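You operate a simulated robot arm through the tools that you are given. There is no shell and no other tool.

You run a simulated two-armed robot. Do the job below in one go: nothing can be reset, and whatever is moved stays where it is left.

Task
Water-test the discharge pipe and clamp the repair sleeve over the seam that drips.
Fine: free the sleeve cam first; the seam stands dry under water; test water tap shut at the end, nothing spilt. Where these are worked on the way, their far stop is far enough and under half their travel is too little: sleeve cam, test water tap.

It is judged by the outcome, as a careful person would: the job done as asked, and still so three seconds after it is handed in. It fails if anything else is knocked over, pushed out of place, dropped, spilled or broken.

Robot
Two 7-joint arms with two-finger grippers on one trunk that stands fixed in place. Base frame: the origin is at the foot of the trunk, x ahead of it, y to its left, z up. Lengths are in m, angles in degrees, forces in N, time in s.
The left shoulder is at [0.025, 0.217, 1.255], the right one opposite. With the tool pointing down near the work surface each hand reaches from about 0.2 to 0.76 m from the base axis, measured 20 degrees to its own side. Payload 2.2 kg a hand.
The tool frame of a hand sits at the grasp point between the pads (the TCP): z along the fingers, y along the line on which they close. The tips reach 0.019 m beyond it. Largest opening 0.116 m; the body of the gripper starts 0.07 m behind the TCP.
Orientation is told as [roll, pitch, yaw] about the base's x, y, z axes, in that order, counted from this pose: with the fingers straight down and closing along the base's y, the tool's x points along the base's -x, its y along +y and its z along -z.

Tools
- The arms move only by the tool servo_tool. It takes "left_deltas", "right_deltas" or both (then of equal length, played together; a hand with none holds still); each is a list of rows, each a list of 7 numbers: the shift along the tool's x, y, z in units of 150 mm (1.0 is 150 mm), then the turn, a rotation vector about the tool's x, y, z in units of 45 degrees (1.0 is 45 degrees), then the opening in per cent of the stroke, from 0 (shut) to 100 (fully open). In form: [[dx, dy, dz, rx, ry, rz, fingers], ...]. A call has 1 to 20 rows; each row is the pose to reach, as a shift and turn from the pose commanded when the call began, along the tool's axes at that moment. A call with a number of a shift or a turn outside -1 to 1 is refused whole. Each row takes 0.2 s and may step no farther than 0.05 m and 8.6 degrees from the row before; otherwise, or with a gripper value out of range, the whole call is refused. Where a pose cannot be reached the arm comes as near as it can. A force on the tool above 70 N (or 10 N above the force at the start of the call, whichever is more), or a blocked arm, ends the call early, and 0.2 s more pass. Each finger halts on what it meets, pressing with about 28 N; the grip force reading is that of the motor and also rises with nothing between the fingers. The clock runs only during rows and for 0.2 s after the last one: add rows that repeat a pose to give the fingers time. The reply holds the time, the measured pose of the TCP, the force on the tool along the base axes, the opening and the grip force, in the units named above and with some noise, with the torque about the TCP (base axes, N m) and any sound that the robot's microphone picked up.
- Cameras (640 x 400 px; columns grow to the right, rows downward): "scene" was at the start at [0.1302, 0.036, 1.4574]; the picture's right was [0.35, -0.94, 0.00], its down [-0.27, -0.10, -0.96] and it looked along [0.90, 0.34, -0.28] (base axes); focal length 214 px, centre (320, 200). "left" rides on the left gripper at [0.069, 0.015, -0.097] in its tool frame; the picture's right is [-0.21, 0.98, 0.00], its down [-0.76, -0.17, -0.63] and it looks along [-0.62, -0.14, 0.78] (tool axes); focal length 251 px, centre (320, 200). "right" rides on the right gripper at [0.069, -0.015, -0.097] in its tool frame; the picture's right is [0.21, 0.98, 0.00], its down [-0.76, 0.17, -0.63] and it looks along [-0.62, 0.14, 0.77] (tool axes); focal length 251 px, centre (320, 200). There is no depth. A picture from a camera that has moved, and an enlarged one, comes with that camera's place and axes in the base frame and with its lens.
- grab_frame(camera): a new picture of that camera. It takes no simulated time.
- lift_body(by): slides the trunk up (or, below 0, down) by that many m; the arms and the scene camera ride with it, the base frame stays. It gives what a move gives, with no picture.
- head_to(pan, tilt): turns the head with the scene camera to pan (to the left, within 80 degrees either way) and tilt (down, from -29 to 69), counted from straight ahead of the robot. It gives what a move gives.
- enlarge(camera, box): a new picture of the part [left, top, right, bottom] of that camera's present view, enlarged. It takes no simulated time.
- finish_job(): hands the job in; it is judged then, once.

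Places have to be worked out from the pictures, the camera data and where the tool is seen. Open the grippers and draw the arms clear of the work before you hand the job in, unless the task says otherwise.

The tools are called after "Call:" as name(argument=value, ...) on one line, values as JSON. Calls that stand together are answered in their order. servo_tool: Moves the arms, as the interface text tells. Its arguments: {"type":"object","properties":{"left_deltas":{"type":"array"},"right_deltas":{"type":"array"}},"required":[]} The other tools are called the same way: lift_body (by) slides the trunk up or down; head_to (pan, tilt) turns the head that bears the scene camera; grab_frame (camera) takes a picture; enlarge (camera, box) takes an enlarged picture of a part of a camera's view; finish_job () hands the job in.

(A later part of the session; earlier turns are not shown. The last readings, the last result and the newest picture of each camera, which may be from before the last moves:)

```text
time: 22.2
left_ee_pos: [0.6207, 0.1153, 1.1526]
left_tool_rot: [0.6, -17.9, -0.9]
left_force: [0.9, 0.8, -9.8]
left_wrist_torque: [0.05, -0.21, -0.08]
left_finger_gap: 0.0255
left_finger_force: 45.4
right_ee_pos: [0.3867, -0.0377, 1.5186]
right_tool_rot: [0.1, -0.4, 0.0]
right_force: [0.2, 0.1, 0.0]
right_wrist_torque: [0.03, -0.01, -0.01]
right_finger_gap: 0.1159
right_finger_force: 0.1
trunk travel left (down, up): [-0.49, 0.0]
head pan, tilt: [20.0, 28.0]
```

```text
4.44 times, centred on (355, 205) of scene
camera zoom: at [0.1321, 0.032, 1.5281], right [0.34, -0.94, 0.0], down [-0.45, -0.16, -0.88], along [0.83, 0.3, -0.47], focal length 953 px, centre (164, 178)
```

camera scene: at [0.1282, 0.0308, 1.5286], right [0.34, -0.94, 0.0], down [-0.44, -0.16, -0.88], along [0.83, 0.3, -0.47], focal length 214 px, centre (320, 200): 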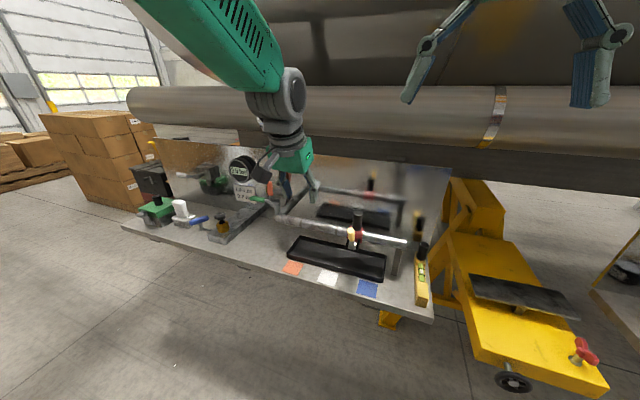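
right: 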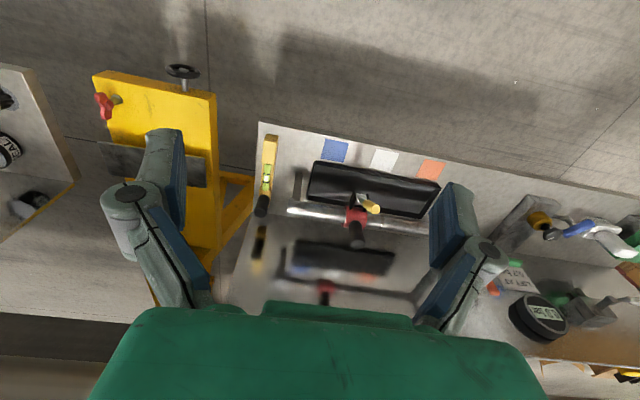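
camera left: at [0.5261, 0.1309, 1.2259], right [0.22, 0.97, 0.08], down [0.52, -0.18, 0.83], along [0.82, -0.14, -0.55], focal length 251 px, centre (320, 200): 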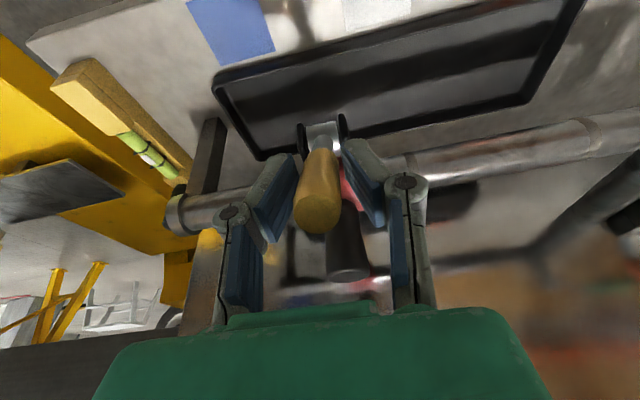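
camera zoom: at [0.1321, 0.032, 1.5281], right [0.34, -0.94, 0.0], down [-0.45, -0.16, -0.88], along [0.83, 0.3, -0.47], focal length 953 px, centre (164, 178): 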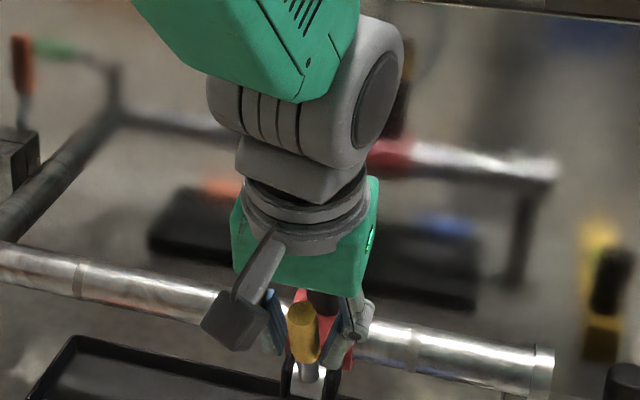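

Grip is firm (25.5 mm). I now swing the cam lever toward the robot and down about its pivot, tool following, watching force.

Call:
servo_tool(left_deltas=[[0.041, 0, 0.01, 0, -0.08, 0, 5], [0.082, 0, 0.021, 0, -0.164, 0, 5], [0.156, 0, 0.05, 0, -0.32, 0, 5], [0.227, 0, 0.089, 0, -0.475, 0, 5]])

Call:
grab_frame(camera="left")

Call:
enlarge(camera="scene", box=[295, 160, 415, 250])

```text
time: 23.4
left_ee_pos: [0.5925, 0.1353, 1.1242]
left_tool_rot: [-5.1, -34.7, 4.9]
left_force: [-10.5, 2.3, 8.9]
left_wrist_torque: [-0.23, -0.31, 0.19]
left_finger_gap: 0.0255
left_finger_force: 45.5
left hand out of reach, approached as far as the arm can: row 4
right_ee_pos: [0.3805, -0.0421, 1.5194]
right_tool_rot: [0.0, -0.5, 0.0]
right_force: [-0.4, -0.3, -0.3]
right_wrist_torque: [-0.04, -0.01, -0.02]
right_finger_gap: 0.1159
right_finger_force: 0.1
trunk travel left (down, up): [-0.49, 0.0]
head pan, tilt: [20.0, 28.0]
stopped in row 4 (left hand): the arm was blocked; the commanded pose is now the measured one
```

```text
taken
camera left: at [0.4819, 0.1483, 1.1646], right [0.14, 0.99, 0.05], down [0.26, -0.09, 0.96], along [0.95, -0.12, -0.27], focal length 251 px, centre (320, 200)
```

left: 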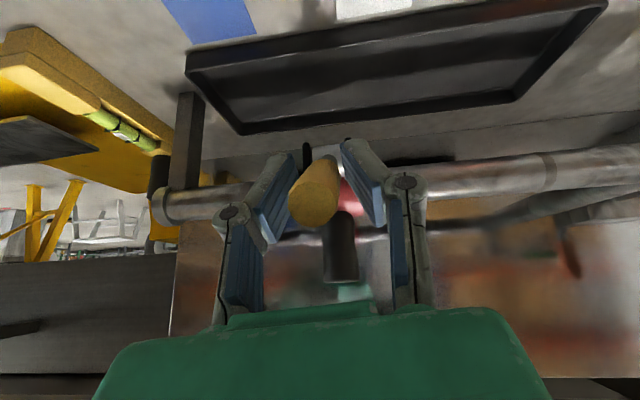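

```text
4.44 times, centred on (355, 205) of scene
camera zoom: at [0.1238, 0.0367, 1.5288], right [0.34, -0.94, 0.0], down [-0.44, -0.16, -0.88], along [0.83, 0.3, -0.47], focal length 953 px, centre (164, 178)
```

zoom: 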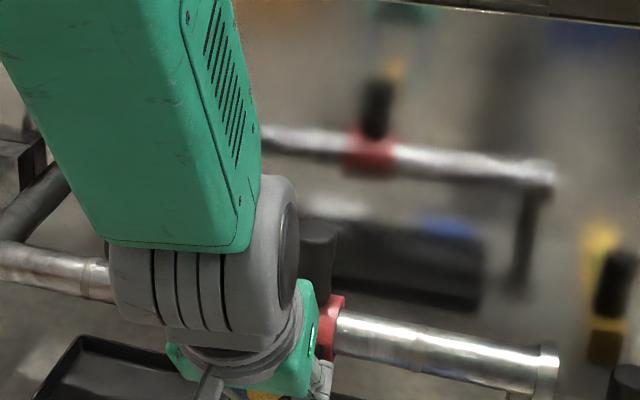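

The hand drifted 2 cm in +y because the wrist hit its limit at this pitch, and the loosened sleeve came along the pipe; lever is now ~52° from vertical. I continue the swing down but let the lever turn in the pads while pitching the tool back.

Call:
servo_tool(left_deltas=[[0.0, 0, 0.0, 0, 0.08, 0, 5], [0.082, 0.007, 0.032, 0, 0.18, 0, 5], [0.16, 0.014, 0.074, 0, 0.28, 0, 5], [0.23, 0.021, 0.128, 0, 0.38, 0, 5]])

Call:
grab_frame(camera="left")

Call:
grab_frame(camera="scene")

Call:
enlarge(camera="right", box=[290, 120, 430, 240])

```text
time: 24.4
left_ee_pos: [0.5737, 0.1276, 1.087]
left_tool_rot: [-3.3, -17.4, 1.9]
left_force: [-2.5, 2.5, -2.1]
left_wrist_torque: [-0.11, -0.04, -0.04]
left_finger_gap: 0.0078
left_finger_force: 28.6
right_ee_pos: [0.3825, -0.0424, 1.5193]
right_tool_rot: [0.2, -0.5, 0.0]
right_force: [-0.3, -0.7, 0.2]
right_wrist_torque: [0.04, 0.06, 0.01]
right_finger_gap: 0.1159
right_finger_force: 0.0
trunk travel left (down, up): [-0.49, 0.0]
head pan, tilt: [20.0, 28.0]
```

```text
taken
camera left: at [0.4792, 0.1453, 1.1589], right [0.19, 0.98, 0.01], down [0.53, -0.11, 0.84], along [0.82, -0.15, -0.54], focal length 251 px, centre (320, 200)
```

left: 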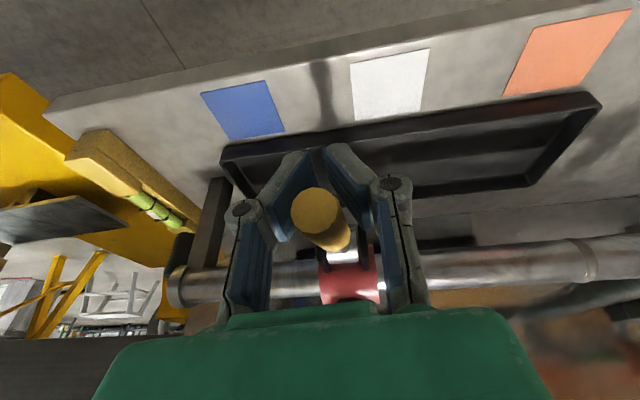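

```text
taken
camera scene: at [0.1295, 0.0324, 1.5283], right [0.34, -0.94, 0.0], down [-0.44, -0.16, -0.88], along [0.83, 0.3, -0.47], focal length 214 px, centre (320, 200)
```

scene: 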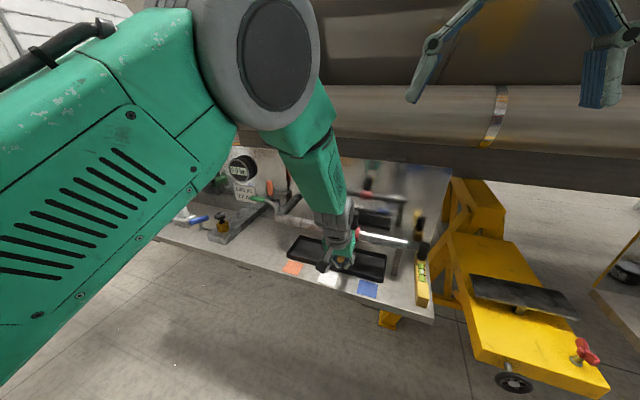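

```text
3.33 times, centred on (360, 180) of right
camera zoom: at [0.3117, -0.0588, 1.6146], right [-0.21, 0.98, 0.0], down [0.75, 0.16, 0.64], along [0.62, 0.14, -0.77], focal length 838 px, centre (187, 267)
```

zoom: 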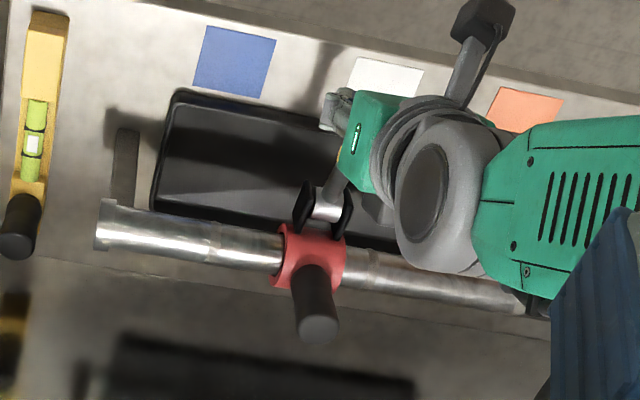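

The pads slid off the lever to below it (gap 7.8 mm) with the lever standing ~67° from vertical. I open, back off upward and look at its true angle.

Call:
servo_tool(left_deltas=[[0, 0, 0, 0, 0, 0, 30], [0, 0, 0, 0, 0, 0, 55], [0, 0, -0.2, 0, 0, 0, 55], [0, 0, -0.45, 0, 0, 0, 55], [0, 0, -0.7, 0, 0, 0, 55], [0.2, 0.1, -0.9, 0, 0, 0, 55]])

Call:
grab_frame(camera="left")

Call:
enlarge(camera="right", box=[290, 120, 430, 240])

Call:
grab_frame(camera="scene")

```text
time: 25.8
left_ee_pos: [0.5059, 0.148, 1.2077]
left_tool_rot: [-3.5, -18.1, 2.1]
left_force: [0.4, 0.0, 0.4]
left_wrist_torque: [-0.02, -0.02, 0.03]
left_finger_gap: 0.0639
left_finger_force: 0.1
right_ee_pos: [0.381, -0.0399, 1.5205]
right_tool_rot: [0.0, -0.6, 0.0]
right_force: [0.5, -0.5, 0.1]
right_wrist_torque: [0.0, -0.05, -0.01]
right_finger_gap: 0.1159
right_finger_force: 0.0
trunk travel left (down, up): [-0.49, 0.0]
head pan, tilt: [20.0, 28.0]
```

```text
taken
camera left: at [0.41, 0.1659, 1.2786], right [0.19, 0.98, 0.01], down [0.52, -0.11, 0.84], along [0.83, -0.15, -0.54], focal length 251 px, centre (320, 200)
```

left: 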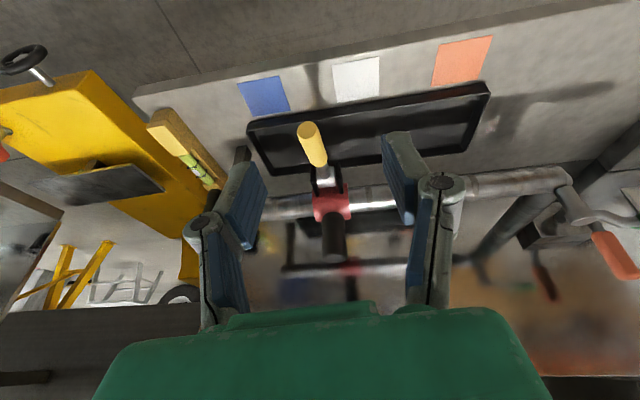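

```text
3.33 times, centred on (360, 180) of right
camera zoom: at [0.3091, -0.0569, 1.6154], right [-0.21, 0.98, 0.0], down [0.75, 0.17, 0.64], along [0.63, 0.14, -0.77], focal length 838 px, centre (187, 267)
```

zoom: 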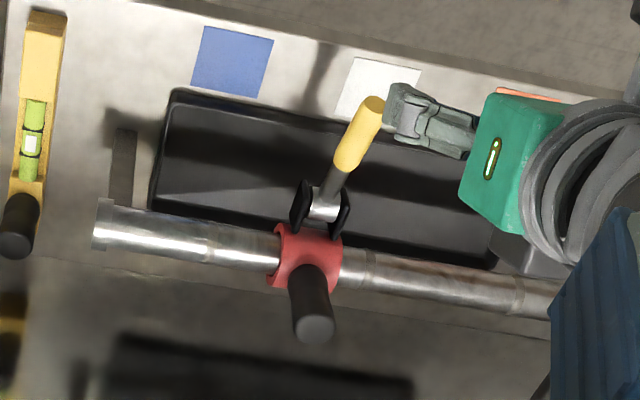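

```text
taken
camera scene: at [0.1263, 0.0309, 1.5288], right [0.34, -0.94, 0.0], down [-0.44, -0.16, -0.88], along [0.83, 0.3, -0.47], focal length 214 px, centre (320, 200)
```

scene: 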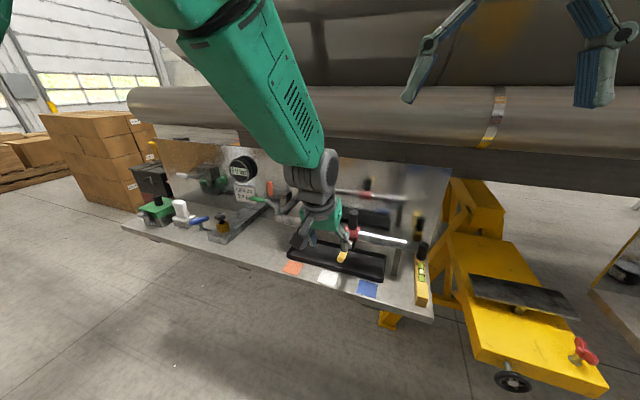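

The lever tip is at ≈(0.558,0.129,1.107), about 70° from vertical, i.e. ~41° turned. I close the fingers and press down on the grip from above to find its far stop.

Call:
servo_tool(left_deltas=[[-0.1, -0.11, 0.0, 0, 0, 0, 20], [-0.25, -0.113, 0.15, 0, 0, 0, 0], [-0.313, -0.113, 0.4, 0, 0, 0, 0], [-0.313, -0.113, 0.515, 0, 0, 0, 0], [-0.26, -0.1, 0.64, 0, 0, 0, 0], [-0.22, -0.1, 0.75, 0, 0, 0, 0], [-0.179, -0.09, 0.859, 0, 0, 0, 0]])

Call:
grab_frame(camera="left")

Call:
enlarge(camera="right", box=[290, 120, 430, 240])

```text
time: 27.4
left_ee_pos: [0.5726, 0.1281, 1.1091]
left_tool_rot: [-3.8, -19.7, 2.2]
left_force: [-5.9, 2.5, 72.8]
left_wrist_torque: [-0.16, 0.39, -0.13]
left_finger_gap: 0.0063
left_finger_force: 28.0
right_ee_pos: [0.3731, -0.0448, 1.5221]
right_tool_rot: [0.2, -0.8, 0.0]
right_force: [0.5, -1.0, 0.8]
right_wrist_torque: [0.02, 0.01, 0.02]
right_finger_gap: 0.116
right_finger_force: 0.0
trunk travel left (down, up): [-0.49, 0.0]
head pan, tilt: [20.0, 28.0]
```

```text
taken
camera left: at [0.4752, 0.146, 1.1764], right [0.18, 0.98, 0.02], down [0.5, -0.11, 0.86], along [0.85, -0.15, -0.51], focal length 251 px, centre (320, 200)
```

left: 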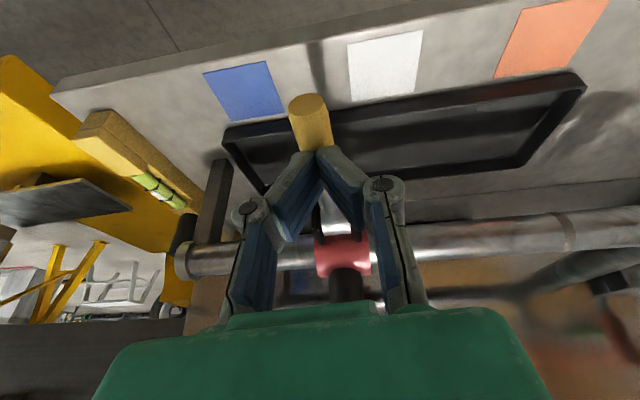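

```text
3.33 times, centred on (360, 180) of right
camera zoom: at [0.302, -0.061, 1.6176], right [-0.21, 0.98, 0.0], down [0.75, 0.16, 0.64], along [0.63, 0.14, -0.76], focal length 838 px, centre (187, 267)
```

zoom: 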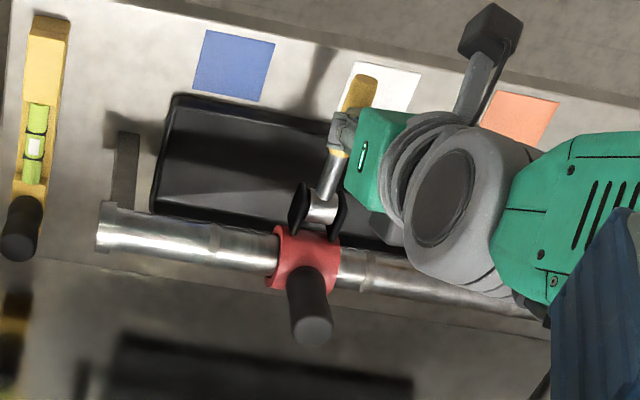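

The lever pressed down to about horizontal and met a hard stop (73 N) — the cam is free. I back off upward and check the lever stays.

Call:
servo_tool(left_deltas=[[0, 0, -0.15, 0, 0, 0, 0], [0, 0, -0.4, 0, 0, 0, 0], [0, 0, -0.7, 0, 0, 0, 20], [0, 0, -0.95, 0, 0, 0, 45]])

Call:
enlarge(camera="right", box=[290, 120, 430, 240])

Call:
grab_frame(camera="left")

```text
time: 28.4
left_ee_pos: [0.5291, 0.1377, 1.229]
left_tool_rot: [-3.4, -17.8, 1.9]
left_force: [-0.1, 0.6, -0.1]
left_wrist_torque: [0.01, 0.02, 0.0]
left_finger_gap: 0.0522
left_finger_force: 0.1
right_ee_pos: [0.3862, -0.0418, 1.5177]
right_tool_rot: [0.1, -0.5, 0.0]
right_force: [-0.7, -0.5, 0.9]
right_wrist_torque: [0.03, 0.02, 0.0]
right_finger_gap: 0.1161
right_finger_force: 0.0
trunk travel left (down, up): [-0.49, 0.0]
head pan, tilt: [20.0, 28.0]
```

```text
3.33 times, centred on (360, 180) of right
camera zoom: at [0.3151, -0.0582, 1.614], right [-0.21, 0.98, 0.0], down [0.75, 0.16, 0.64], along [0.62, 0.14, -0.77], focal length 838 px, centre (187, 267)
```

zoom: 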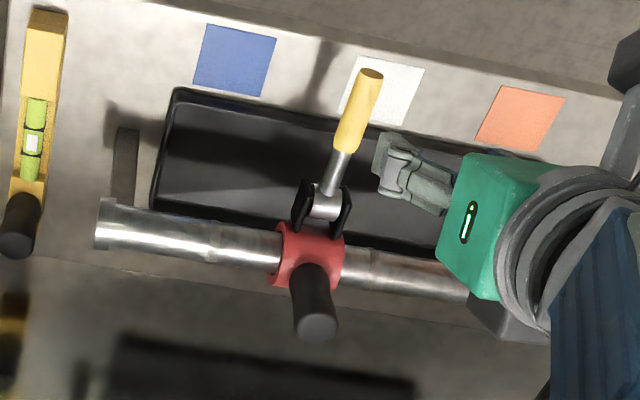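

```text
taken
camera left: at [0.4341, 0.1558, 1.3002], right [0.19, 0.98, 0.01], down [0.53, -0.11, 0.84], along [0.83, -0.15, -0.54], focal length 251 px, centre (320, 200)
```

left: 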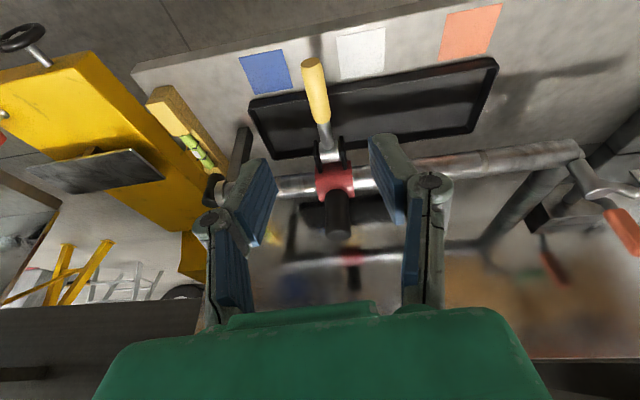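

The cam lever rests horizontal (free). Handle top is at ≈(0.707,0.128,1.17); I move the open left hand over it.

Call:
servo_tool(left_deltas=[[-0.19, -0.02, 0.06, -0.02, 0, 0.01, 50], [-0.38, -0.04, 0.124, -0.04, 0, 0.02, 60], [-0.57, -0.06, 0.187, -0.06, 0, 0.03, 60], [-0.759, -0.077, 0.249, -0.078, 0, 0.044, 60]])

Call:
grab_frame(camera="left")

```text
time: 29.4
left_ee_pos: [0.6511, 0.1298, 1.2302]
left_tool_rot: [0.8, -17.9, 0.1]
left_force: [0.6, 0.1, -0.3]
left_wrist_torque: [-0.01, 0.0, -0.01]
left_finger_gap: 0.0696
left_finger_force: 0.0
right_ee_pos: [0.3846, -0.0413, 1.5197]
right_tool_rot: [0.2, -0.4, 0.0]
right_force: [0.9, 0.1, -0.2]
right_wrist_torque: [0.0, 0.01, 0.0]
right_finger_gap: 0.116
right_finger_force: 0.0
trunk travel left (down, up): [-0.49, 0.0]
head pan, tilt: [20.0, 28.0]
```

```text
taken
camera left: at [0.5562, 0.1433, 1.3028], right [0.2, 0.98, 0.08], down [0.53, -0.17, 0.83], along [0.83, -0.12, -0.55], focal length 251 px, centre (320, 200)
```

left: 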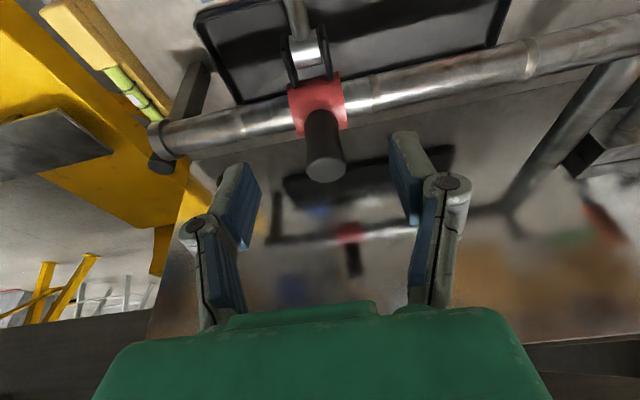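

Handle confirmed at ≈(0.711,0.127). I advance over it, descend and close on it.

Call:
servo_tool(left_deltas=[[-0.175, -0.008, 0.056, 0, 0, 0, 60], [-0.349, -0.013, 0.113, 0, 0, 0, 60], [-0.3, -0.013, 0.3, 0, 0, 0, 60], [-0.24, -0.013, 0.48, 0, 0, 0, 60], [-0.194, -0.013, 0.658, 0, 0, 0, 60], [-0.194, -0.013, 0.658, 0, 0, 0, 30], [-0.194, -0.013, 0.658, 0, 0, 0, 5], [-0.194, -0.013, 0.658, 0, 0, 0, 5]])

Call:
grab_frame(camera="left")

```text
time: 31.2
left_ee_pos: [0.7094, 0.1268, 1.1439]
left_tool_rot: [0.7, -18.0, 0.0]
left_force: [7.5, 0.4, -5.5]
left_wrist_torque: [0.02, -0.78, 0.01]
left_finger_gap: 0.0321
left_finger_force: 44.8
right_ee_pos: [0.3843, -0.0406, 1.5186]
right_tool_rot: [0.1, -0.4, 0.0]
right_force: [-0.3, 0.2, -0.6]
right_wrist_torque: [-0.02, 0.02, 0.0]
right_finger_gap: 0.1158
right_finger_force: 0.1
trunk travel left (down, up): [-0.49, 0.0]
head pan, tilt: [20.0, 28.0]
```

```text
taken
camera left: at [0.6137, 0.1401, 1.2159], right [0.2, 0.98, 0.08], down [0.53, -0.17, 0.83], along [0.83, -0.13, -0.55], focal length 251 px, centre (320, 200)
```

left: 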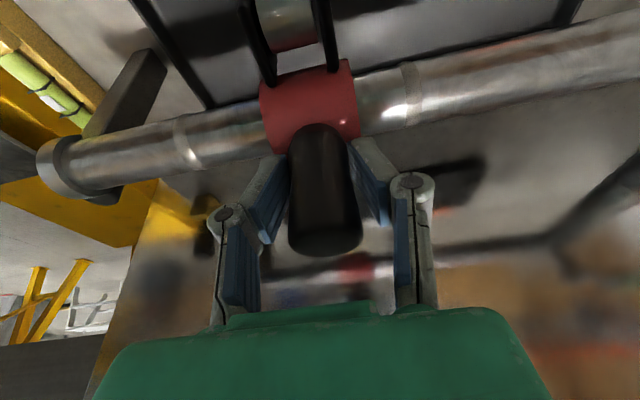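

Handle gripped (32 mm). I slide the sleeve along the pipe in +y most of the way, then measure the seam up close.

Call:
servo_tool(left_deltas=[[0, 0.1, 0, 0, 0, 0, 5], [0, 0.25, 0, 0, 0, 0, 5], [0, 0.4, 0, 0, 0, 0, 5], [0, 0.55, 0, 0, 0, 0, 5], [0, 0.7, 0, 0, 0, 0, 5], [0, 0.85, 0, 0, 0, 0, 5], [0, 1.0, 0, 0, 0, 0, 5]])

Call:
grab_frame(camera="left")

Call:
grab_frame(camera="right")

Call:
grab_frame(camera="scene")

```text
time: 32.8
left_ee_pos: [0.7091, 0.2798, 1.1433]
left_tool_rot: [0.6, -17.9, 0.0]
left_force: [22.2, -2.0, -18.0]
left_wrist_torque: [0.09, 0.48, 0.0]
left_finger_gap: 0.0325
left_finger_force: 45.3
right_ee_pos: [0.3878, -0.0368, 1.5182]
right_tool_rot: [0.0, -0.4, 0.0]
right_force: [0.2, -0.4, 0.6]
right_wrist_torque: [-0.05, -0.04, 0.03]
right_finger_gap: 0.116
right_finger_force: 0.1
trunk travel left (down, up): [-0.49, 0.0]
head pan, tilt: [20.0, 28.0]
```

```text
taken
camera left: at [0.6135, 0.2945, 1.2162], right [0.2, 0.98, 0.08], down [0.53, -0.17, 0.83], along [0.83, -0.13, -0.55], focal length 251 px, centre (320, 200)
```

left: 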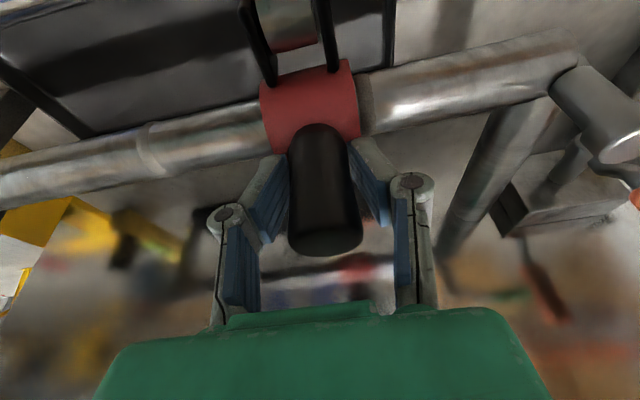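

```text
taken
camera right: at [0.318, -0.0537, 1.6136], right [-0.21, 0.98, 0.0], down [0.75, 0.17, 0.64], along [0.62, 0.14, -0.77], focal length 251 px, centre (320, 200)
```

right: 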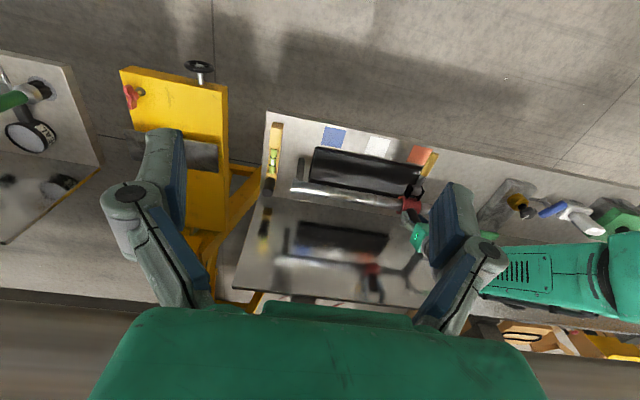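

```text
taken
camera scene: at [0.1405, 0.0351, 1.5273], right [0.34, -0.94, 0.0], down [-0.45, -0.16, -0.88], along [0.82, 0.3, -0.48], focal length 214 px, centre (320, 200)
```

scene: 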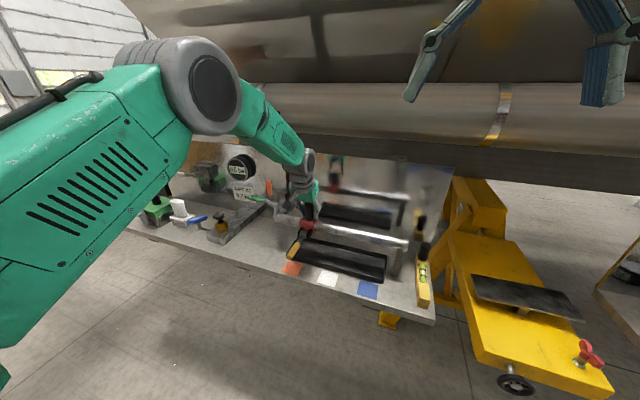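

Seam measured at y≈0.309; the sleeve (width ≈44 mm) is centred at ≈0.281. I move it another 28 mm so the seam is centred inside.

Call:
servo_tool(left_deltas=[[0, 0.06, 0, 0, 0, 0, 5], [0, 0.13, 0, 0, 0, 0, 5], [0, 0.187, 0, 0, 0, 0, 5], [0, 0.187, 0, 0, 0, 0, 5]])

Call:
grab_frame(camera="left")

Call:
enlarge(camera="scene", box=[260, 170, 380, 270])

```text
time: 33.8
left_ee_pos: [0.7076, 0.3086, 1.1441]
left_tool_rot: [0.6, -17.9, 0.1]
left_force: [19.4, -0.3, -15.4]
left_wrist_torque: [-0.17, -0.82, -0.09]
left_finger_gap: 0.0325
left_finger_force: 45.0
right_ee_pos: [0.3879, -0.0381, 1.518]
right_tool_rot: [0.0, -0.3, 0.1]
right_force: [-0.8, 0.2, -0.8]
right_wrist_torque: [-0.01, -0.01, -0.05]
right_finger_gap: 0.116
right_finger_force: 0.1
trunk travel left (down, up): [-0.49, 0.0]
head pan, tilt: [20.0, 28.0]
```

```text
taken
camera left: at [0.6135, 0.3227, 1.2162], right [0.2, 0.98, 0.08], down [0.53, -0.17, 0.83], along [0.83, -0.13, -0.55], focal length 251 px, centre (320, 200)
```

left: 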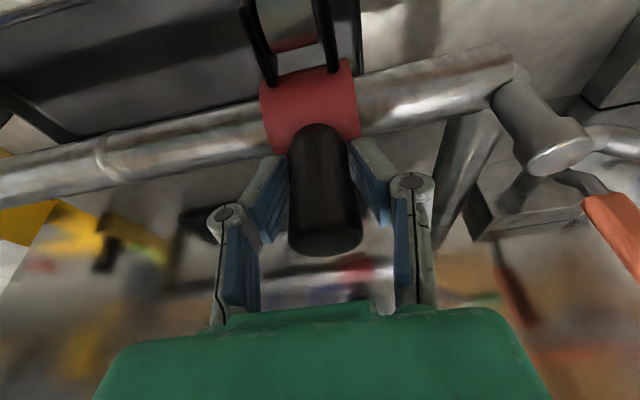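

```text
4.00 times, centred on (320, 220) of scene
camera zoom: at [0.1393, 0.0346, 1.5274], right [0.34, -0.94, 0.0], down [-0.45, -0.16, -0.88], along [0.82, 0.3, -0.48], focal length 858 px, centre (320, 120)
```

zoom: 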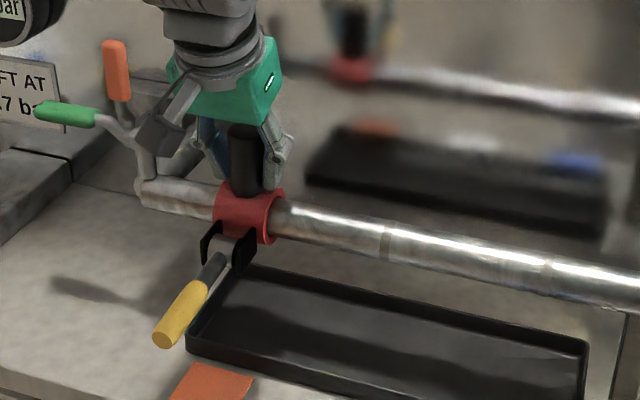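

The seam now lies inside the sleeve. I release the handle, lift off and bring the open hand in front over the horizontal cam lever.

Call:
servo_tool(left_deltas=[[0, 0, 0, 0, 0, 0, 20], [0, 0, 0, 0, 0, 0, 45], [0, 0, -0.1, 0, 0, 0, 60], [0, 0, -0.35, 0, 0, 0, 60], [0, 0, -0.6, 0, 0, 0, 60], [0.22, 0, -0.68, 0, 0, 0, 60], [0.44, 0, -0.75, 0, 0, 0, 60], [0.647, 0, -0.813, 0, 0, 0, 60]])

Call:
grab_frame(camera="left")

Call:
enlarge(camera="scene", box=[260, 170, 380, 270])

```text
time: 35.6
left_ee_pos: [0.5713, 0.3063, 1.2335]
left_tool_rot: [0.7, -18.3, 0.1]
left_force: [-0.3, -0.2, -0.1]
left_wrist_torque: [0.01, -0.01, 0.0]
left_finger_gap: 0.0697
left_finger_force: 0.1
right_ee_pos: [0.3798, -0.0399, 1.5216]
right_tool_rot: [0.0, -0.7, 0.0]
right_force: [0.3, 0.5, -0.1]
right_wrist_torque: [0.01, -0.02, 0.01]
right_finger_gap: 0.1162
right_finger_force: 0.1
trunk travel left (down, up): [-0.49, 0.0]
head pan, tilt: [20.0, 28.0]
```

```text
taken
camera left: at [0.4764, 0.32, 1.3048], right [0.2, 0.98, 0.08], down [0.52, -0.17, 0.83], along [0.83, -0.13, -0.54], focal length 251 px, centre (320, 200)
```

left: 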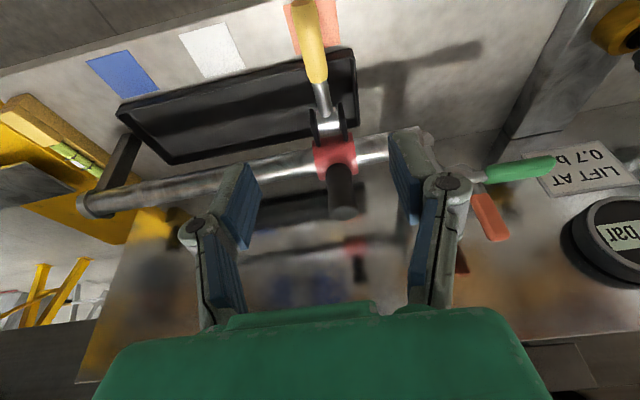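

```text
4.00 times, centred on (320, 220) of scene
camera zoom: at [0.1262, 0.0335, 1.5288], right [0.34, -0.94, 0.0], down [-0.44, -0.16, -0.88], along [0.83, 0.3, -0.47], focal length 858 px, centre (320, 120)
```

zoom: 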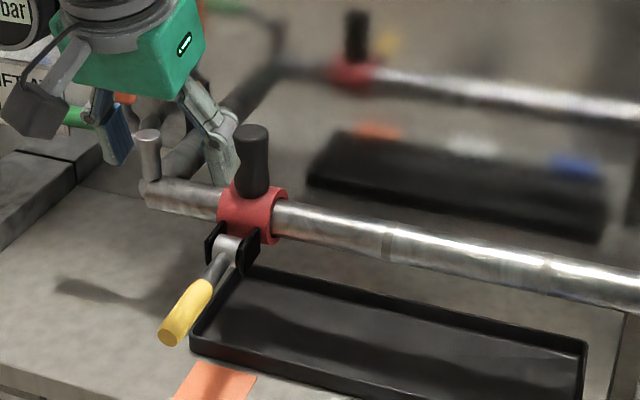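

The lever lies at y≈0.309. I lower the open fingers around the grip, so the pads can close underneath it as a hook.

Call:
servo_tool(left_deltas=[[0.06, 0.018, 0.2, 0, 0, 0, 60], [0.12, 0.018, 0.4, 0, 0, 0, 60], [0.18, 0.018, 0.6, 0, 0, 0, 60], [0.224, 0.018, 0.768, 0, 0, 0, 60]])

Call:
grab_frame(camera="left")

Call:
enlarge(camera="scene", box=[230, 180, 350, 270])

```text
time: 36.6
left_ee_pos: [0.5815, 0.3096, 1.1105]
left_tool_rot: [0.7, -18.0, 0.1]
left_force: [0.7, -1.1, -0.4]
left_wrist_torque: [0.01, 0.01, 0.02]
left_finger_gap: 0.0696
left_finger_force: 0.1
right_ee_pos: [0.385, -0.0389, 1.5192]
right_tool_rot: [0.0, -0.4, 0.1]
right_force: [0.0, -0.2, 1.1]
right_wrist_torque: [0.01, 0.05, 0.01]
right_finger_gap: 0.1159
right_finger_force: 0.1
trunk travel left (down, up): [-0.49, 0.0]
head pan, tilt: [20.0, 28.0]
```

```text
taken
camera left: at [0.4858, 0.3241, 1.1829], right [0.2, 0.98, 0.08], down [0.53, -0.17, 0.83], along [0.83, -0.13, -0.55], focal length 251 px, centre (320, 200)
```

left: 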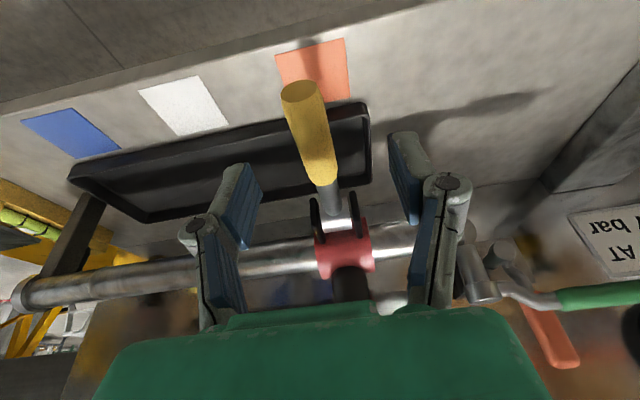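

```text
4.44 times, centred on (290, 225) of scene
camera zoom: at [0.1318, 0.0337, 1.5282], right [0.34, -0.94, 0.0], down [-0.45, -0.16, -0.88], along [0.83, 0.3, -0.47], focal length 953 px, centre (453, 89)
```

zoom: 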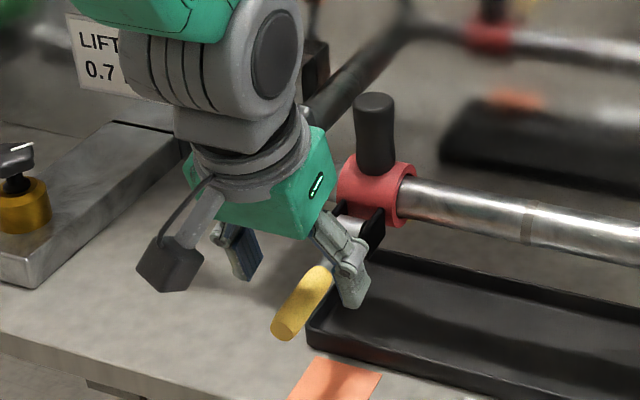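

Fingers straddle the grip properly. I go down another 63 mm and close beneath it.

Call:
servo_tool(left_deltas=[[0.05, -0.004, 0.13, 0, 0, 0, 60], [0.1, -0.004, 0.26, 0, 0, 0, 60], [0.159, -0.004, 0.393, 0, 0, 0, 60], [0.159, -0.004, 0.393, 0, 0, 0, 40], [0.159, -0.004, 0.393, 0, 0, 0, 20], [0.159, -0.004, 0.393, 0, 0, 0, 0], [0.159, -0.004, 0.393, 0, 0, 0, 0]])

Call:
grab_frame(camera="left")

Call:
enlarge(camera="scene", box=[230, 180, 350, 270])

```text
time: 38.2
left_ee_pos: [0.5747, 0.3092, 1.0496]
left_tool_rot: [0.7, -18.0, 0.0]
left_force: [-0.1, -0.6, 0.2]
left_wrist_torque: [-0.02, 0.01, -0.03]
left_finger_gap: 0.0
left_finger_force: 28.1
right_ee_pos: [0.384, -0.0392, 1.5196]
right_tool_rot: [-0.1, -0.6, 0.0]
right_force: [0.6, 0.6, -0.2]
right_wrist_torque: [-0.02, -0.04, 0.03]
right_finger_gap: 0.1159
right_finger_force: 0.1
trunk travel left (down, up): [-0.49, 0.0]
head pan, tilt: [20.0, 28.0]
```

```text
taken
camera left: at [0.4796, 0.323, 1.1211], right [0.2, 0.98, 0.08], down [0.52, -0.17, 0.83], along [0.83, -0.13, -0.55], focal length 251 px, centre (320, 200)
```

left: 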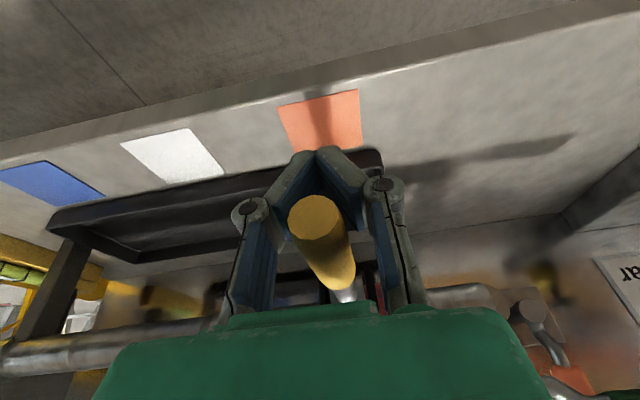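

```text
4.44 times, centred on (290, 225) of scene
camera zoom: at [0.1296, 0.0334, 1.5285], right [0.34, -0.94, 0.0], down [-0.44, -0.16, -0.88], along [0.83, 0.3, -0.47], focal length 953 px, centre (453, 89)
```

zoom: 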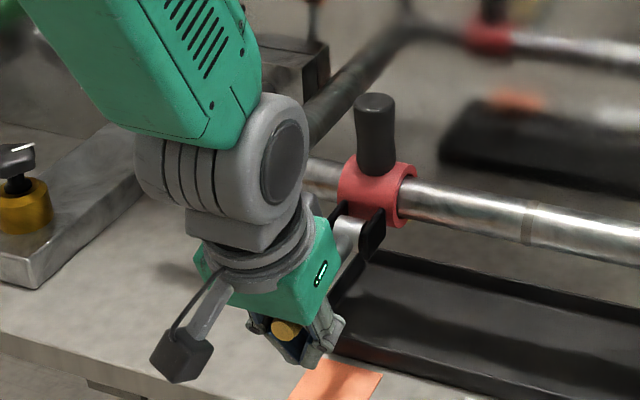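

The lever now passes through the closed finger loop. I lift along the arc to raise it to about 45–50° from vertical.

Call:
servo_tool(left_deltas=[[-0.033, 0, -0.065, 0, 0, 0, 0], [-0.066, 0, -0.129, 0, 0, 0, 0], [-0.12, 0, -0.195, 0, 0, 0, 0], [-0.179, 0, -0.261, 0, 0, 0, 0], [-0.272, 0, -0.329, 0, 0, 0, 0], [-0.324, 0, -0.359, 0, 0, 0, 0]])

Call:
grab_frame(camera="left")

Call:
enlarge(camera="scene", box=[230, 180, 350, 270])

```text
time: 39.6
left_ee_pos: [0.604, 0.3103, 1.1149]
left_tool_rot: [0.6, -17.9, 0.0]
left_force: [-2.3, 1.7, 0.0]
left_wrist_torque: [0.0, -0.05, 0.03]
left_finger_gap: 0.006
left_finger_force: 29.0
right_ee_pos: [0.3826, -0.0397, 1.5187]
right_tool_rot: [0.0, -0.5, 0.0]
right_force: [0.5, -0.4, 0.2]
right_wrist_torque: [0.02, 0.01, 0.01]
right_finger_gap: 0.1159
right_finger_force: 0.0
trunk travel left (down, up): [-0.49, 0.0]
head pan, tilt: [20.0, 28.0]
```

```text
taken
camera left: at [0.5092, 0.3235, 1.1871], right [0.2, 0.98, 0.08], down [0.52, -0.17, 0.83], along [0.83, -0.13, -0.55], focal length 251 px, centre (320, 200)
```

left: 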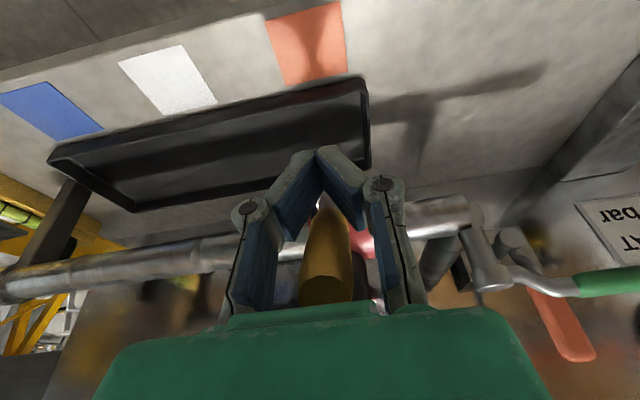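

```text
4.44 times, centred on (290, 225) of scene
camera zoom: at [0.1296, 0.0339, 1.5285], right [0.34, -0.94, 0.0], down [-0.44, -0.16, -0.88], along [0.83, 0.3, -0.47], focal length 953 px, centre (453, 89)
```

zoom: 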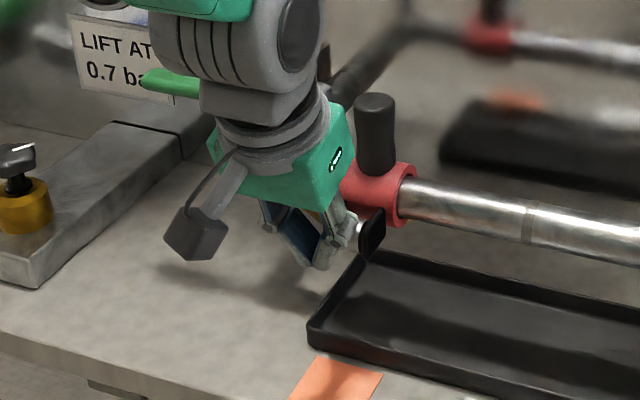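

Lever came up to about 45° and the sleeve stayed put. I open and withdraw along the tool axis to check the lever before pushing it home.

Call:
servo_tool(left_deltas=[[0, 0, 0, 0, 0, 0, 30], [0, 0, 0, 0, 0, 0, 55], [0, 0, -0.2, 0, 0, 0, 55], [0, 0, -0.45, 0, 0, 0, 55], [0.1, 0, -0.7, 0, 0, 0, 55], [0.3, 0, -0.8, 0, 0, 0, 40]])

Call:
grab_frame(camera="left")

Call:
enlarge(camera="scene", box=[230, 180, 350, 270])

```text
time: 41.0
left_ee_pos: [0.5202, 0.306, 1.2152]
left_tool_rot: [0.7, -18.2, 0.1]
left_force: [-0.6, 0.5, 0.4]
left_wrist_torque: [-0.01, -0.02, 0.01]
left_finger_gap: 0.0465
left_finger_force: 0.0
right_ee_pos: [0.3802, -0.0399, 1.5199]
right_tool_rot: [0.1, -0.6, -0.1]
right_force: [0.3, 0.2, 0.5]
right_wrist_torque: [0.02, -0.05, 0.02]
right_finger_gap: 0.116
right_finger_force: 0.0
trunk travel left (down, up): [-0.49, 0.0]
head pan, tilt: [20.0, 28.0]
```

```text
taken
camera left: at [0.4255, 0.3207, 1.2869], right [0.2, 0.98, 0.08], down [0.52, -0.17, 0.83], along [0.83, -0.13, -0.55], focal length 251 px, centre (320, 200)
```

left: 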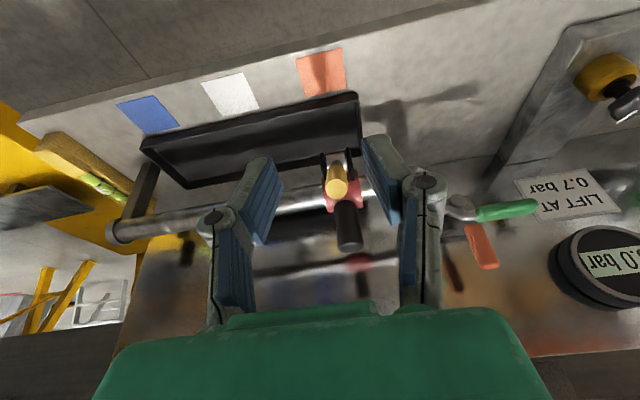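

```text
4.44 times, centred on (290, 225) of scene
camera zoom: at [0.1268, 0.0329, 1.5287], right [0.34, -0.94, 0.0], down [-0.44, -0.16, -0.88], along [0.83, 0.3, -0.47], focal length 953 px, centre (453, 89)
```

zoom: 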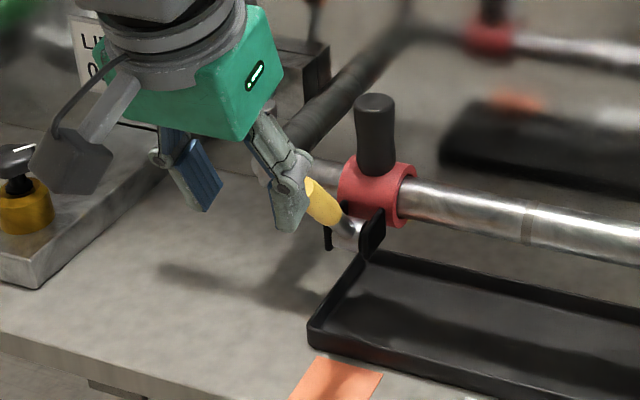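

Lever stands at ~36° from vertical; it must go on to its clamp stop (~28°). I close the fingers, drop to the robot side of the grip and push toward +x.

Call:
servo_tool(left_deltas=[[0, 0.02, 0.0, 0, 0, 0, 10], [-0.005, 0.02, 0.2, 0, 0, 0, 0], [-0.013, 0.02, 0.4, 0, 0, 0, 0], [-0.013, 0.02, 0.495, 0, 0, 0, 0], [-0.12, 0.02, 0.53, 0, 0, 0, 0], [-0.237, 0.02, 0.567, 0, 0, 0, 0], [-0.3, 0.02, 0.588, 0, 0, 0, 0], [-0.363, 0.02, 0.609, 0, 0, 0, 0], [-0.41, 0.02, 0.625, 0, 0, 0, 0], [-0.458, 0.02, 0.64, 0, 0, 0, 0]])

Call:
grab_frame(camera="left")

Call:
enlarge(camera="scene", box=[230, 180, 350, 270])

```text
time: 43.2
left_ee_pos: [0.6021, 0.3098, 1.1433]
left_tool_rot: [0.7, -16.7, 0.1]
left_force: [-63.5, -7.3, -7.4]
left_wrist_torque: [0.07, -0.45, -0.25]
left_finger_gap: 0.0058
left_finger_force: 28.6
right_ee_pos: [0.3715, -0.0426, 1.5221]
right_tool_rot: [0.1, -0.9, 0.0]
right_force: [0.2, -0.2, -0.4]
right_wrist_torque: [0.02, 0.01, 0.01]
right_finger_gap: 0.116
right_finger_force: 0.0
trunk travel left (down, up): [-0.49, 0.0]
head pan, tilt: [20.0, 28.0]
```

```text
taken
camera left: at [0.5078, 0.3238, 1.2174], right [0.2, 0.98, 0.07], down [0.54, -0.17, 0.82], along [0.81, -0.13, -0.57], focal length 251 px, centre (320, 200)
```

left: 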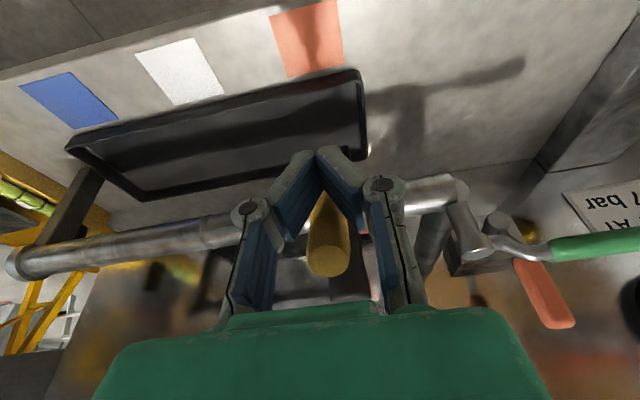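

```text
4.44 times, centred on (290, 225) of scene
camera zoom: at [0.1126, 0.0307, 1.5297], right [0.34, -0.94, 0.0], down [-0.43, -0.16, -0.89], along [0.83, 0.3, -0.46], focal length 953 px, centre (453, 89)
```

zoom: 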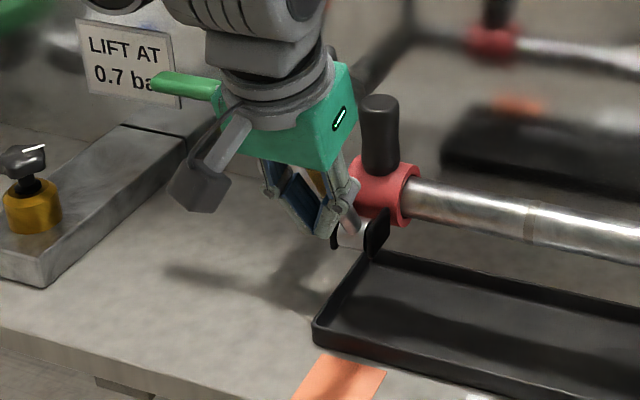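

The push met a hard stop (64 N) at the position predicted for the original clamped angle. I back off and inspect sleeve and lever.

Call:
servo_tool(left_deltas=[[0.12, 0, 0, 0, 0, 0, 0], [0.3, 0, -0.1, 0, 0, 0, 0], [0.5, 0, -0.3, 0, 0, 0, 10], [0.7, 0, -0.5, 0, 0, 0, 40]])

Call:
grab_frame(camera="left")

Call:
enlarge(camera="scene", box=[260, 180, 380, 270])

Call:
enlarge(camera="left", box=[230, 120, 430, 250])

```text
time: 44.2
left_ee_pos: [0.4945, 0.3105, 1.1856]
left_tool_rot: [0.7, -18.4, 0.1]
left_force: [-0.5, -0.3, -0.2]
left_wrist_torque: [-0.01, -0.01, -0.01]
left_finger_gap: 0.0467
left_finger_force: 0.1
right_ee_pos: [0.3799, -0.041, 1.5201]
right_tool_rot: [0.1, -0.6, 0.0]
right_force: [0.5, -0.9, 0.7]
right_wrist_torque: [-0.01, 0.03, 0.02]
right_finger_gap: 0.1162
right_finger_force: 0.0
trunk travel left (down, up): [-0.49, 0.0]
head pan, tilt: [20.0, 28.0]
```

```text
taken
camera left: at [0.399, 0.3239, 1.2576], right [0.2, 0.98, 0.08], down [0.52, -0.17, 0.83], along [0.83, -0.13, -0.54], focal length 251 px, centre (320, 200)
```

left: 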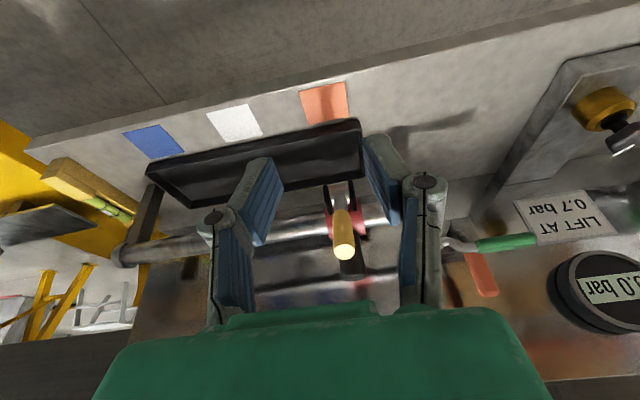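

```text
4.44 times, centred on (320, 225) of scene
camera zoom: at [0.125, 0.0332, 1.5289], right [0.34, -0.94, 0.0], down [-0.44, -0.16, -0.88], along [0.83, 0.3, -0.47], focal length 953 px, centre (320, 89)
```

zoom: 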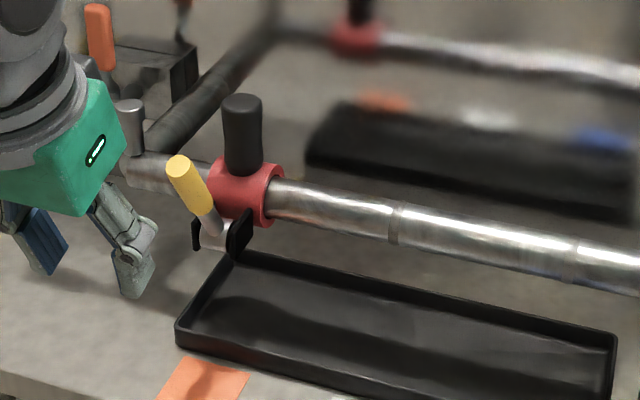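

```text
3.08 times, centred on (330, 185) of left
camera zoom: at [0.399, 0.3239, 1.2576], right [0.2, 0.98, 0.08], down [0.52, -0.17, 0.83], along [0.83, -0.13, -0.54], focal length 774 px, centre (289, 246)
```

zoom: 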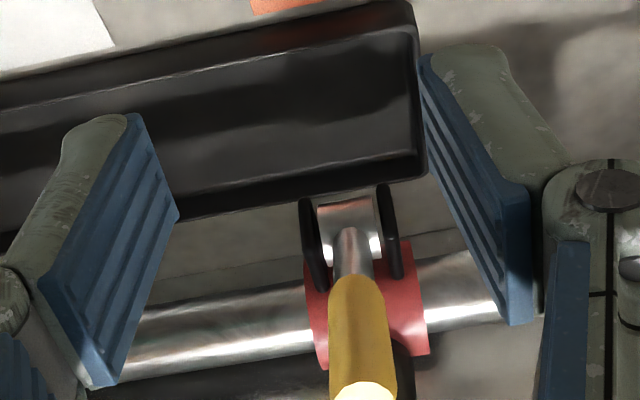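

The lever tip is back at the clamped angle (0.610, 0.308, 1.176) and the seam is under the sleeve. Now I return to the tap for the second water test, reversing the earlier approach.

Call:
servo_tool(left_deltas=[[-0.06, 0.02, -0.1, 0, 0, 0.14, 45], [-0.15, 0.1, -0.25, 0, 0, 0.28, 45], [-0.25, 0.2, -0.4, 0, 0, 0.43, 45], [-0.35, 0.3, -0.5, 0, 0, 0.57, 45], [-0.45, 0.4, -0.6, 0, 0, 0.71, 45], [-0.53, 0.5, -0.65, 0, 0, 0.86, 45], [-0.606, 0.6, -0.679, 0, 0, 1.0, 45]])

Call:
servo_tool(left_deltas=[[-0.02, 0.12, 0.04, 0, 0, 0.14, 45], [-0.04, 0.24, 0.08, 0, 0, 0.28, 45], [-0.05, 0.36, 0.12, 0, 0, 0.43, 45], [-0.07, 0.48, 0.17, 0, 0, 0.57, 45], [-0.09, 0.6, 0.21, 0, 0, 0.71, 45], [-0.11, 0.72, 0.25, 0, 0, 0.86, 45], [-0.125, 0.831, 0.29, 0, 0, 1.0, 45]])

Call:
grab_frame(camera="left")

```text
time: 45.8
left_ee_pos: [0.5525, 0.4038, 1.3087]
left_tool_rot: [13.2, -12.1, -46.3]
left_force: [-0.5, 0.2, 0.4]
left_wrist_torque: [-0.01, -0.02, 0.0]
left_finger_gap: 0.0522
left_finger_force: 0.1
right_ee_pos: [0.3842, -0.037, 1.5183]
right_tool_rot: [0.0, -0.4, -0.1]
right_force: [0.3, -1.1, -0.1]
right_wrist_torque: [-0.01, -0.02, 0.03]
right_finger_gap: 0.1159
right_finger_force: 0.1
trunk travel left (down, up): [-0.49, 0.0]
head pan, tilt: [20.0, 28.0]
```

```text
time: 47.4
left_ee_pos: [0.6603, 0.4763, 1.3014]
left_tool_rot: [17.9, 0.6, -89.9]
left_force: [-0.3, -0.5, 0.5]
left_wrist_torque: [0.0, 0.02, -0.02]
left_finger_gap: 0.0519
left_finger_force: 0.1
right_ee_pos: [0.3837, -0.0382, 1.5197]
right_tool_rot: [0.1, -0.4, 0.0]
right_force: [0.7, 0.7, -0.2]
right_wrist_torque: [0.0, -0.01, 0.0]
right_finger_gap: 0.1161
right_finger_force: 0.0
trunk travel left (down, up): [-0.49, 0.0]
head pan, tilt: [20.0, 28.0]
```

```text
taken
camera left: at [0.6465, 0.5449, 1.3993], right [0.93, -0.22, 0.3], down [-0.35, -0.76, 0.54], along [0.11, -0.61, -0.79], focal length 251 px, centre (320, 200)
```

left: 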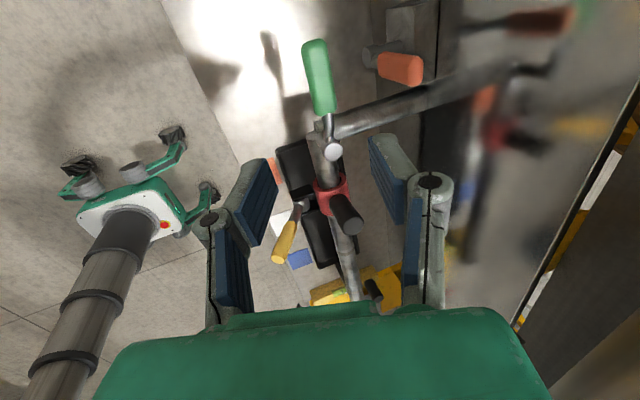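

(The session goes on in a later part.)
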